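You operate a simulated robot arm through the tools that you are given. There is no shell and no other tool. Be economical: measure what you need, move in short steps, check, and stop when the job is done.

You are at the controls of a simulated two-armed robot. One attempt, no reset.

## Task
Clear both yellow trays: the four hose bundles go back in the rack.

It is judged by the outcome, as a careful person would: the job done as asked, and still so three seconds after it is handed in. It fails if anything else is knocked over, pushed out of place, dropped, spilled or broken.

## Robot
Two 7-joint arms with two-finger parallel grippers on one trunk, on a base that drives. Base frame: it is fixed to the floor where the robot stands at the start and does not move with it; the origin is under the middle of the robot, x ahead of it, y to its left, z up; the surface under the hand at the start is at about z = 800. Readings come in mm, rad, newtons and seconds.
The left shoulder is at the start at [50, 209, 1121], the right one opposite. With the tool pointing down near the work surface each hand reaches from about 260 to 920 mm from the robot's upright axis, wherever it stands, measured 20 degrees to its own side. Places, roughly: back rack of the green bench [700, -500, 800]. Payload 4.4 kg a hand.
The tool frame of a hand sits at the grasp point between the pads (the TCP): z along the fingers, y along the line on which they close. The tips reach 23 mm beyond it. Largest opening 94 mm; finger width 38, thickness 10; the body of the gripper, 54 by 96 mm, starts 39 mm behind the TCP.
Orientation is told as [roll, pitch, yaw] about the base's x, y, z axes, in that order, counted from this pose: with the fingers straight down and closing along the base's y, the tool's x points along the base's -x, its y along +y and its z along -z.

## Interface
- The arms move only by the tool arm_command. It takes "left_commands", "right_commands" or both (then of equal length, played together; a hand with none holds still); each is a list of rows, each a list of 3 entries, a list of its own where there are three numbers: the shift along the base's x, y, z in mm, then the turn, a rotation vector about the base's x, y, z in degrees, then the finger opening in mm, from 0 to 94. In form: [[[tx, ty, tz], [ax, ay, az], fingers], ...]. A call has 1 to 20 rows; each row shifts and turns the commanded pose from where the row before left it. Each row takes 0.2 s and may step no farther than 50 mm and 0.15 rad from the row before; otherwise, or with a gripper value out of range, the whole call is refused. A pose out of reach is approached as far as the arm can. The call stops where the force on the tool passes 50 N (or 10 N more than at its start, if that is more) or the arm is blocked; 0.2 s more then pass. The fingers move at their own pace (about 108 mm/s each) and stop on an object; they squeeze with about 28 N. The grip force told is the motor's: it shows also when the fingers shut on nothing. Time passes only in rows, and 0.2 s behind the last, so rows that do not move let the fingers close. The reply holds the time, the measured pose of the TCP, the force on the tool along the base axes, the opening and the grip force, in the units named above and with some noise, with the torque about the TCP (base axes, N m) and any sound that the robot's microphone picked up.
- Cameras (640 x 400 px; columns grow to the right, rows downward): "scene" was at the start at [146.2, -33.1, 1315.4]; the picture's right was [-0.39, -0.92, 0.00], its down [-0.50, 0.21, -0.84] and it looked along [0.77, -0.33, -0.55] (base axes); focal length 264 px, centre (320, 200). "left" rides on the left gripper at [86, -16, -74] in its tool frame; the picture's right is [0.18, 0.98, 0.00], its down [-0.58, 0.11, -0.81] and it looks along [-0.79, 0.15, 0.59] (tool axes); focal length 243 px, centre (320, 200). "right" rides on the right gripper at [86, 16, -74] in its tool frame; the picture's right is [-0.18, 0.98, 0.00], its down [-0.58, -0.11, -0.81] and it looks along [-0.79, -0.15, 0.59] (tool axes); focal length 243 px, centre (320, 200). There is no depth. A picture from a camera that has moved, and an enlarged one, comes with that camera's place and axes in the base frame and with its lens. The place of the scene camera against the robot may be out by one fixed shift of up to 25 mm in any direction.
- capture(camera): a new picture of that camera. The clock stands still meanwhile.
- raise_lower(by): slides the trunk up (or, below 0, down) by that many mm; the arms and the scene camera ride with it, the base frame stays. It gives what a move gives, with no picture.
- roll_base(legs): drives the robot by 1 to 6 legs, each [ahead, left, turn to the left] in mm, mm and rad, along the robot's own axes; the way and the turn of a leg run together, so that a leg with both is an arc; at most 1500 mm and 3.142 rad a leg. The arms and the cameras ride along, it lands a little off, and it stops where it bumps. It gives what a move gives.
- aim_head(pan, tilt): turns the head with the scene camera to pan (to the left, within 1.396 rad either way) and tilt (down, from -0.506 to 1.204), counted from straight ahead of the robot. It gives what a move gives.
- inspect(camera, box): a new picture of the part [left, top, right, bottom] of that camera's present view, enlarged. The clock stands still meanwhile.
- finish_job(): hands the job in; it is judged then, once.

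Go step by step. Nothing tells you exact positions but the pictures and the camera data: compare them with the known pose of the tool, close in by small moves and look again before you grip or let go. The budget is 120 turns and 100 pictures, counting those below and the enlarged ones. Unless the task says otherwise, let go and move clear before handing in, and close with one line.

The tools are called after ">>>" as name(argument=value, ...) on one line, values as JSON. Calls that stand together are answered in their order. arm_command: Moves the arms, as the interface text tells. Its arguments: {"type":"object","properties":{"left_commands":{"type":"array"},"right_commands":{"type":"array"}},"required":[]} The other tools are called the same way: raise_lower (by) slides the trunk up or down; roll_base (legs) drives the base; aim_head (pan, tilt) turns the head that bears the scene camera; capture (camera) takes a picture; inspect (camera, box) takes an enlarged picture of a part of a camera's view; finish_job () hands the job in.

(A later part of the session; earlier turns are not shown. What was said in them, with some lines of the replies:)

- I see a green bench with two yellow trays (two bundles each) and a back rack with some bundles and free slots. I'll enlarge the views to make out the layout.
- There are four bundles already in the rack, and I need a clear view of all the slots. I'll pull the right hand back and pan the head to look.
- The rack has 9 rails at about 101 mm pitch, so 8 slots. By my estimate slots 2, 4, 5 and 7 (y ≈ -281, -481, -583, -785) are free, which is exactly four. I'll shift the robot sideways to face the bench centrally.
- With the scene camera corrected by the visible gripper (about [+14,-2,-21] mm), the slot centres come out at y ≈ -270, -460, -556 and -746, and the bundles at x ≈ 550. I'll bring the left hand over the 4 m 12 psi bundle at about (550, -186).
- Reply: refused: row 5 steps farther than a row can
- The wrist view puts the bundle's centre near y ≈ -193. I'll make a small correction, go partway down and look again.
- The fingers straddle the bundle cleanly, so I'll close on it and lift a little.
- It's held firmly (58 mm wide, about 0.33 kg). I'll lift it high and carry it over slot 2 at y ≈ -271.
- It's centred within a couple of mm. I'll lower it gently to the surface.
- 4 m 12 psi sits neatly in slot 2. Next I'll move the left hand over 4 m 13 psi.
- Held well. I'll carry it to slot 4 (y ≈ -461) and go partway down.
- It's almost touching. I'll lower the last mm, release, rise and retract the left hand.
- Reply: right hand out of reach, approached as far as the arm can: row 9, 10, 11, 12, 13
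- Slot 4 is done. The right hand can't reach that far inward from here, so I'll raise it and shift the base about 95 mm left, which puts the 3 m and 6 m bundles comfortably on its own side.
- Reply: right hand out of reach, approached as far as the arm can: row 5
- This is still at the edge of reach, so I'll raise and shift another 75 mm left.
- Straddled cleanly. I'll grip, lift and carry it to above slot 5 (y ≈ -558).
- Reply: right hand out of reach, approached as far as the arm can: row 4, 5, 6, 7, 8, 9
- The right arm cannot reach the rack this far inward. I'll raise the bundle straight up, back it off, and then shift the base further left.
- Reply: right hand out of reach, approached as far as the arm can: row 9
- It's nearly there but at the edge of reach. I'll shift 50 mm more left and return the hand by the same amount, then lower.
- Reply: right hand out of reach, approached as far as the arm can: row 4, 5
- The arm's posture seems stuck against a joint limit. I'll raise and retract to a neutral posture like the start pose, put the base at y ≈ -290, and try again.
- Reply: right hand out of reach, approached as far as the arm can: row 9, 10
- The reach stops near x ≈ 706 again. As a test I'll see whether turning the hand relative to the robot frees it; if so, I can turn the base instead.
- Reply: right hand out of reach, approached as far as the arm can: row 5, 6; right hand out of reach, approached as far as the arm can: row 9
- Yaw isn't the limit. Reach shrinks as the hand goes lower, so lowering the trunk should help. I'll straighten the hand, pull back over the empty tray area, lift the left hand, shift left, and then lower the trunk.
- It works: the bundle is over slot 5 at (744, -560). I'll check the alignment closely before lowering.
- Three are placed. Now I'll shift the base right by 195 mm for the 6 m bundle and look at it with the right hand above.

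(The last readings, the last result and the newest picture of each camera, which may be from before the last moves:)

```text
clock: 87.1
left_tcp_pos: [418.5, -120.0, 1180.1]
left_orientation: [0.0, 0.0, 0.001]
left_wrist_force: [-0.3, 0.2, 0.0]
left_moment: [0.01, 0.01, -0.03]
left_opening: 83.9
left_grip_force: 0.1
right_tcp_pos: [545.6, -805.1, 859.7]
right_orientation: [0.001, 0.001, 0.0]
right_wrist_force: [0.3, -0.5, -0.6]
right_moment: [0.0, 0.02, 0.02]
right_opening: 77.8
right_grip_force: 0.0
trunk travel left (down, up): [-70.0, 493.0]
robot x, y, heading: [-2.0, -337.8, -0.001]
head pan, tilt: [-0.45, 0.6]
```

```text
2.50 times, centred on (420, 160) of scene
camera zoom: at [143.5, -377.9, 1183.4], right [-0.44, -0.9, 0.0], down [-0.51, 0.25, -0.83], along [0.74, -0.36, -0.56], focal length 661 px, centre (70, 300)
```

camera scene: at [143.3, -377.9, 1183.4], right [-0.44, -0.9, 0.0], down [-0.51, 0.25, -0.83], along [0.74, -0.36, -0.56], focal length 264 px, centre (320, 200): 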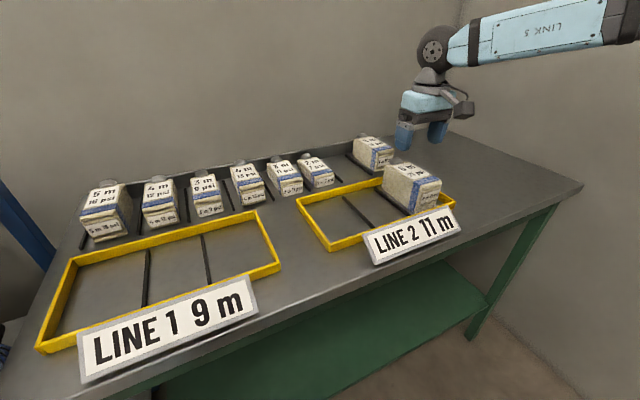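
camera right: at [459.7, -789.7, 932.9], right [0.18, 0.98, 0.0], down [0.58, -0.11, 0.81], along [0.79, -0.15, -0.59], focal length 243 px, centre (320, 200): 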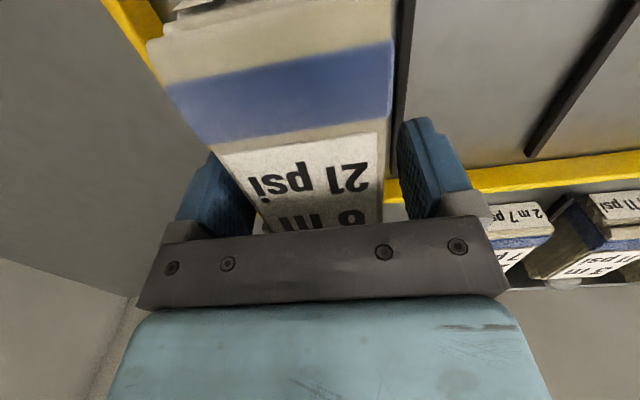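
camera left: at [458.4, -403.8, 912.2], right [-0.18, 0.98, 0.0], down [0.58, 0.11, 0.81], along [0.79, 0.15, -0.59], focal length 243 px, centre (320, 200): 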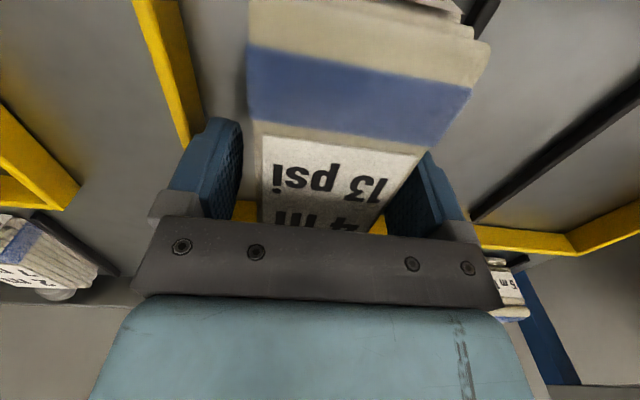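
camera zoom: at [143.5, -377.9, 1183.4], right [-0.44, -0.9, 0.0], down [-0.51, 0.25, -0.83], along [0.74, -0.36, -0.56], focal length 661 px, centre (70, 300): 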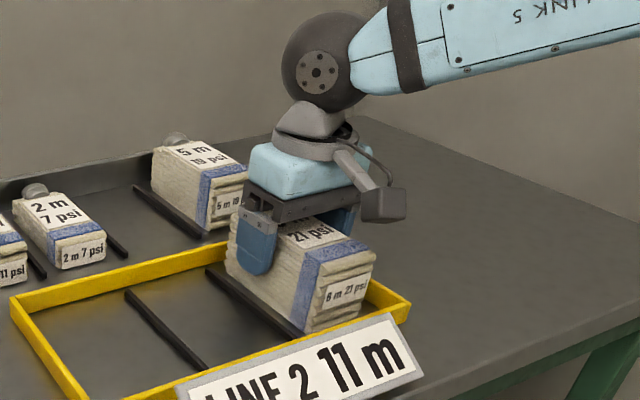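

>>> arm_command(right_commands=[[[0, -3, 0], [0, 0, 0], 78], [[0, 0, 0], [0, 0, 0], 40], [[0, 0, 0], [0, 0, 0], 40], [[0, 0, 0], [0, 0, 0], 40], [[0, 0, 0], [0, 0, 0], 40], [[0, 0, 15], [0, 0, 0], 40], [[0, 0, 35], [0, 0, 0], 40], [[0, 0, 40], [0, 0, 0], 40], [[0, 0, 40], [0, 0, 0], 40], [[0, 0, 0], [0, 0, 0], 40]])

>>> inspect(camera="scene", box=[300, 50, 520, 240])

```text
clock: 89.3
left_tcp_pos: [419.3, -120.8, 1180.6]
left_orientation: [-0.001, 0.001, 0.0]
left_wrist_force: [-0.4, 0.5, 0.6]
left_moment: [0.02, -0.02, -0.02]
left_opening: 84.1
left_grip_force: 0.1
right_tcp_pos: [546.5, -807.4, 988.5]
right_orientation: [0.002, 0.002, -0.002]
right_wrist_force: [-1.2, 0.3, -4.7]
right_moment: [0.01, -0.03, 0.02]
right_opening: 57.7
right_grip_force: 28.2
trunk travel left (down, up): [-70.0, 493.0]
robot x, y, heading: [0.8, -340.5, -0.001]
head pan, tilt: [-0.45, 0.6]
```

```text
2.11 times, centred on (410, 145) of scene
camera zoom: at [144.2, -378.6, 1183.2], right [-0.44, -0.9, 0.0], down [-0.51, 0.25, -0.82], along [0.74, -0.36, -0.57], focal length 556 px, centre (130, 316)
```

zoom: 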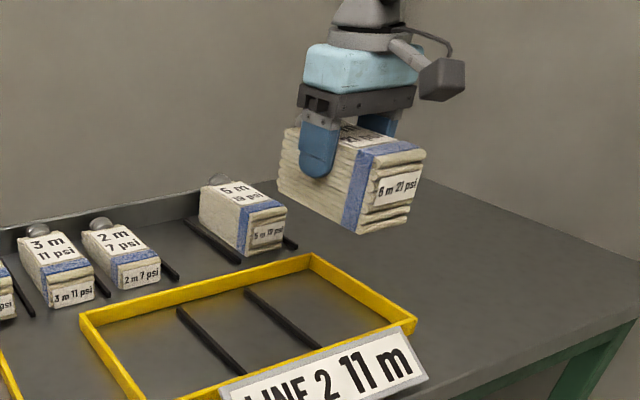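

>>> arm_command(right_commands=[[[0, 29, 0], [0, 0, 0], 40], [[0, 29, 0], [0, 0, 0], 40], [[33, 0, 0], [0, 0, 0], 40], [[33, 0, 0], [0, 0, 0], 40], [[33, 0, 0], [0, 0, 0], 40], [[33, 0, 0], [0, 0, 0], 40], [[33, 0, 0], [0, 0, 0], 40], [[33, 0, 0], [0, 0, 0], 40], [[0, 0, -30], [0, 0, 0], 40], [[0, 0, -30], [0, 0, 0], 40], [[0, 0, -25], [0, 0, 0], 40], [[0, 0, 0], [0, 0, 0], 40]])

>>> inspect(camera="scene", box=[260, 80, 420, 200])

>>> capture(camera="right")

```text
clock: 91.9
left_tcp_pos: [417.9, -120.1, 1181.4]
left_orientation: [0.0, -0.001, 0.0]
left_wrist_force: [-0.1, -1.1, 0.7]
left_moment: [-0.01, 0.02, -0.01]
left_opening: 84.1
left_grip_force: 0.1
right_tcp_pos: [744.0, -750.7, 903.9]
right_orientation: [0.0, 0.001, 0.0]
right_wrist_force: [0.1, 0.7, -6.2]
right_moment: [-0.01, -0.05, 0.01]
right_opening: 57.9
right_grip_force: 28.6
trunk travel left (down, up): [-70.0, 493.0]
robot x, y, heading: [2.5, -339.6, -0.0]
head pan, tilt: [-0.45, 0.6]
```

```text
3.33 times, centred on (340, 140) of scene
camera zoom: at [143.9, -378.1, 1183.3], right [-0.44, -0.9, 0.0], down [-0.51, 0.25, -0.82], along [0.74, -0.36, -0.57], focal length 881 px, centre (253, 400)
```

zoom: 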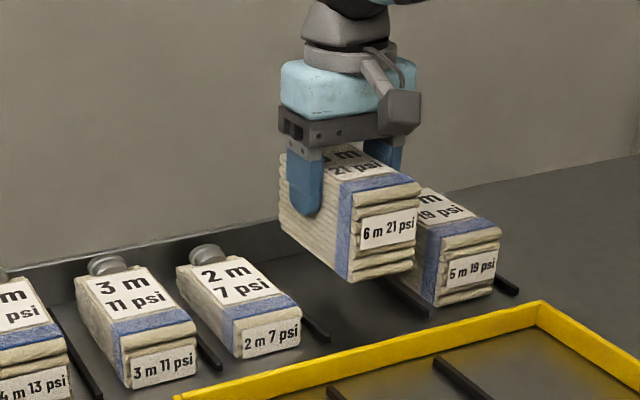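

```text
35 pictures are left
camera right: at [657.7, -734.1, 977.8], right [0.18, 0.98, 0.0], down [0.58, -0.11, 0.81], along [0.79, -0.15, -0.59], focal length 243 px, centre (320, 200)
```

right: 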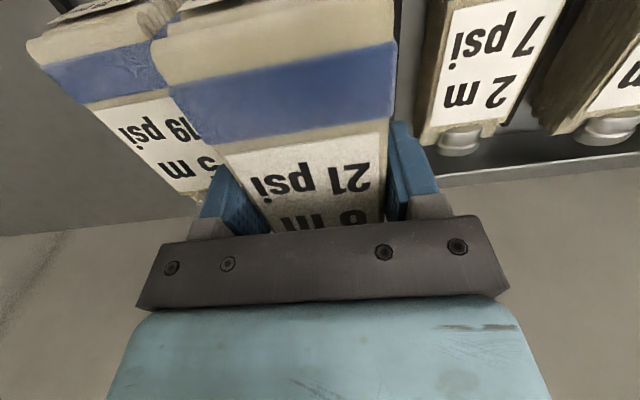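

>>> arm_command(right_commands=[[[0, 0, -15], [0, 0, 0], 40], [[0, 0, -12], [0, 0, 0], 40], [[0, 0, -9], [0, 0, 0], 40], [[0, 0, 0], [0, 0, 0], 40]])

>>> inspect(camera="scene", box=[280, 100, 420, 200])

```text
clock: 92.9
left_tcp_pos: [418.6, -120.0, 1181.0]
left_orientation: [0.001, 0.0, 0.001]
left_wrist_force: [-0.2, 0.0, 0.3]
left_moment: [-0.01, 0.0, -0.02]
left_opening: 84.1
left_grip_force: 0.0
right_tcp_pos: [743.5, -750.1, 867.3]
right_orientation: [-0.002, 0.001, 0.001]
right_wrist_force: [0.3, -0.2, -5.0]
right_moment: [0.02, 0.0, 0.04]
right_opening: 57.8
right_grip_force: 27.6
trunk travel left (down, up): [-70.0, 493.0]
robot x, y, heading: [-1.2, -342.5, 0.002]
head pan, tilt: [-0.45, 0.6]
```

```text
4.00 times, centred on (350, 150) of scene
camera zoom: at [144.0, -378.1, 1183.3], right [-0.44, -0.9, 0.0], down [-0.51, 0.25, -0.82], along [0.74, -0.36, -0.57], focal length 1057 px, centre (200, 400)
```

zoom: 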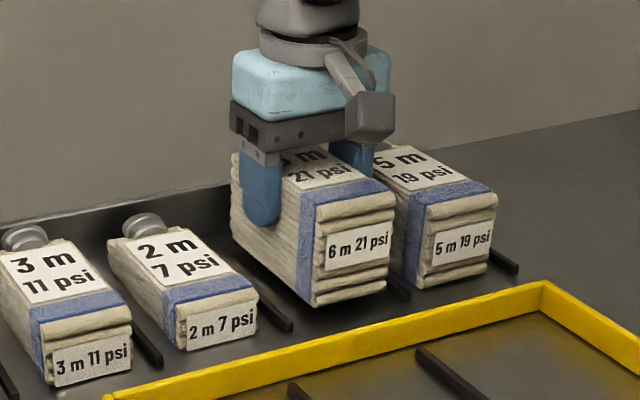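

It's centred between its rails, so I'll set it down and release.

>>> arm_command(right_commands=[[[0, 0, -3], [0, 0, 0], 40], [[0, 0, -3], [0, 0, 0], 40], [[0, 0, -1], [0, 0, 0], 40], [[0, 0, 0], [0, 0, 0], 40], [[0, 0, 0], [0, 0, 0], 62], [[0, 0, 0], [0, 0, 0], 72], [[0, 0, 0], [0, 0, 0], 74], [[0, 0, 0], [0, 0, 0], 74], [[0, 0, 20], [0, 0, 0], 74], [[0, 0, 35], [0, 0, 0], 74], [[0, 0, 40], [0, 0, 0], 74], [[0, 0, 40], [0, 0, 0], 74], [[-40, 0, 0], [0, 0, 0], 74], [[-40, 0, 10], [0, 0, 0], 74], [[-40, 0, 20], [0, 0, 0], 74], [[-40, 0, 20], [0, 0, 0], 74], [[-40, 0, 30], [0, 0, 0], 74], [[-40, 0, 20], [0, 0, 0], 74]])

>>> inspect(camera="scene", box=[220, 80, 460, 240])

>>> capture(camera="scene")

```text
clock: 96.7
left_tcp_pos: [416.2, -120.1, 1181.7]
left_orientation: [0.0, -0.001, 0.0]
left_wrist_force: [0.6, -0.6, -0.4]
left_moment: [-0.02, -0.03, -0.04]
left_opening: 84.0
left_grip_force: 0.0
right_tcp_pos: [502.9, -748.4, 1096.8]
right_orientation: [0.001, -0.001, -0.001]
right_wrist_force: [-0.4, 0.1, 0.1]
right_moment: [-0.03, -0.01, 0.03]
right_opening: 74.2
right_grip_force: 0.1
trunk travel left (down, up): [-70.0, 493.0]
robot x, y, heading: [-0.2, -342.5, 0.003]
head pan, tilt: [-0.45, 0.6]
```

```text
2.50 times, centred on (340, 160) of scene
camera zoom: at [142.6, -378.1, 1183.5], right [-0.44, -0.9, 0.0], down [-0.51, 0.25, -0.83], along [0.74, -0.36, -0.56], focal length 661 px, centre (270, 300)
```

zoom: 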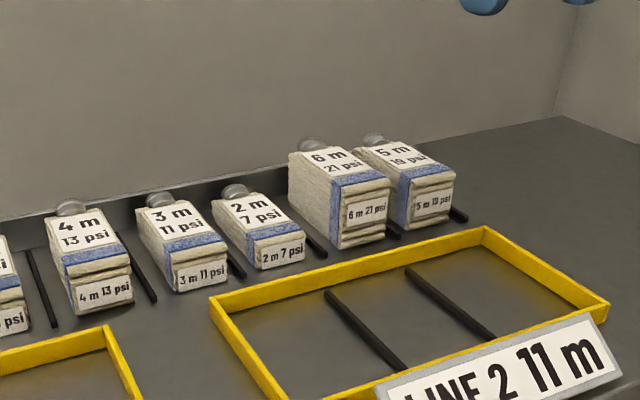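

```text
32 pictures are left
camera scene: at [142.6, -378.1, 1183.5], right [-0.44, -0.9, 0.0], down [-0.51, 0.25, -0.83], along [0.74, -0.36, -0.56], focal length 264 px, centre (320, 200)
```

scene: 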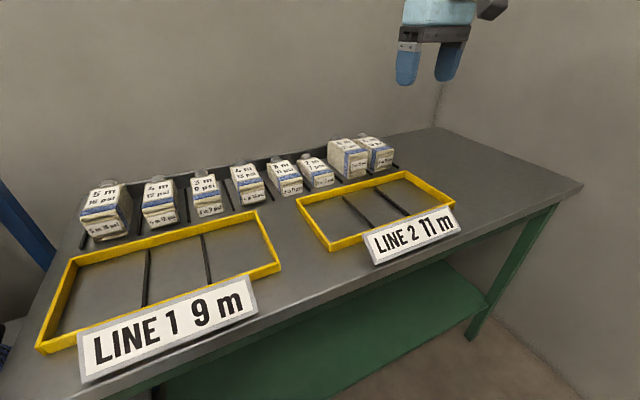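

All four bundles stand in their own rack slots, both trays are empty, and nothing else looks disturbed. Both hands are clear, so I'm handing in.

>>> finish_job()

```text
The job is handed in.
```

Both yellow trays are empty, and the four hose bundles are back in the rack, one each in slots 2, 4, 5 and 7 (from the left).
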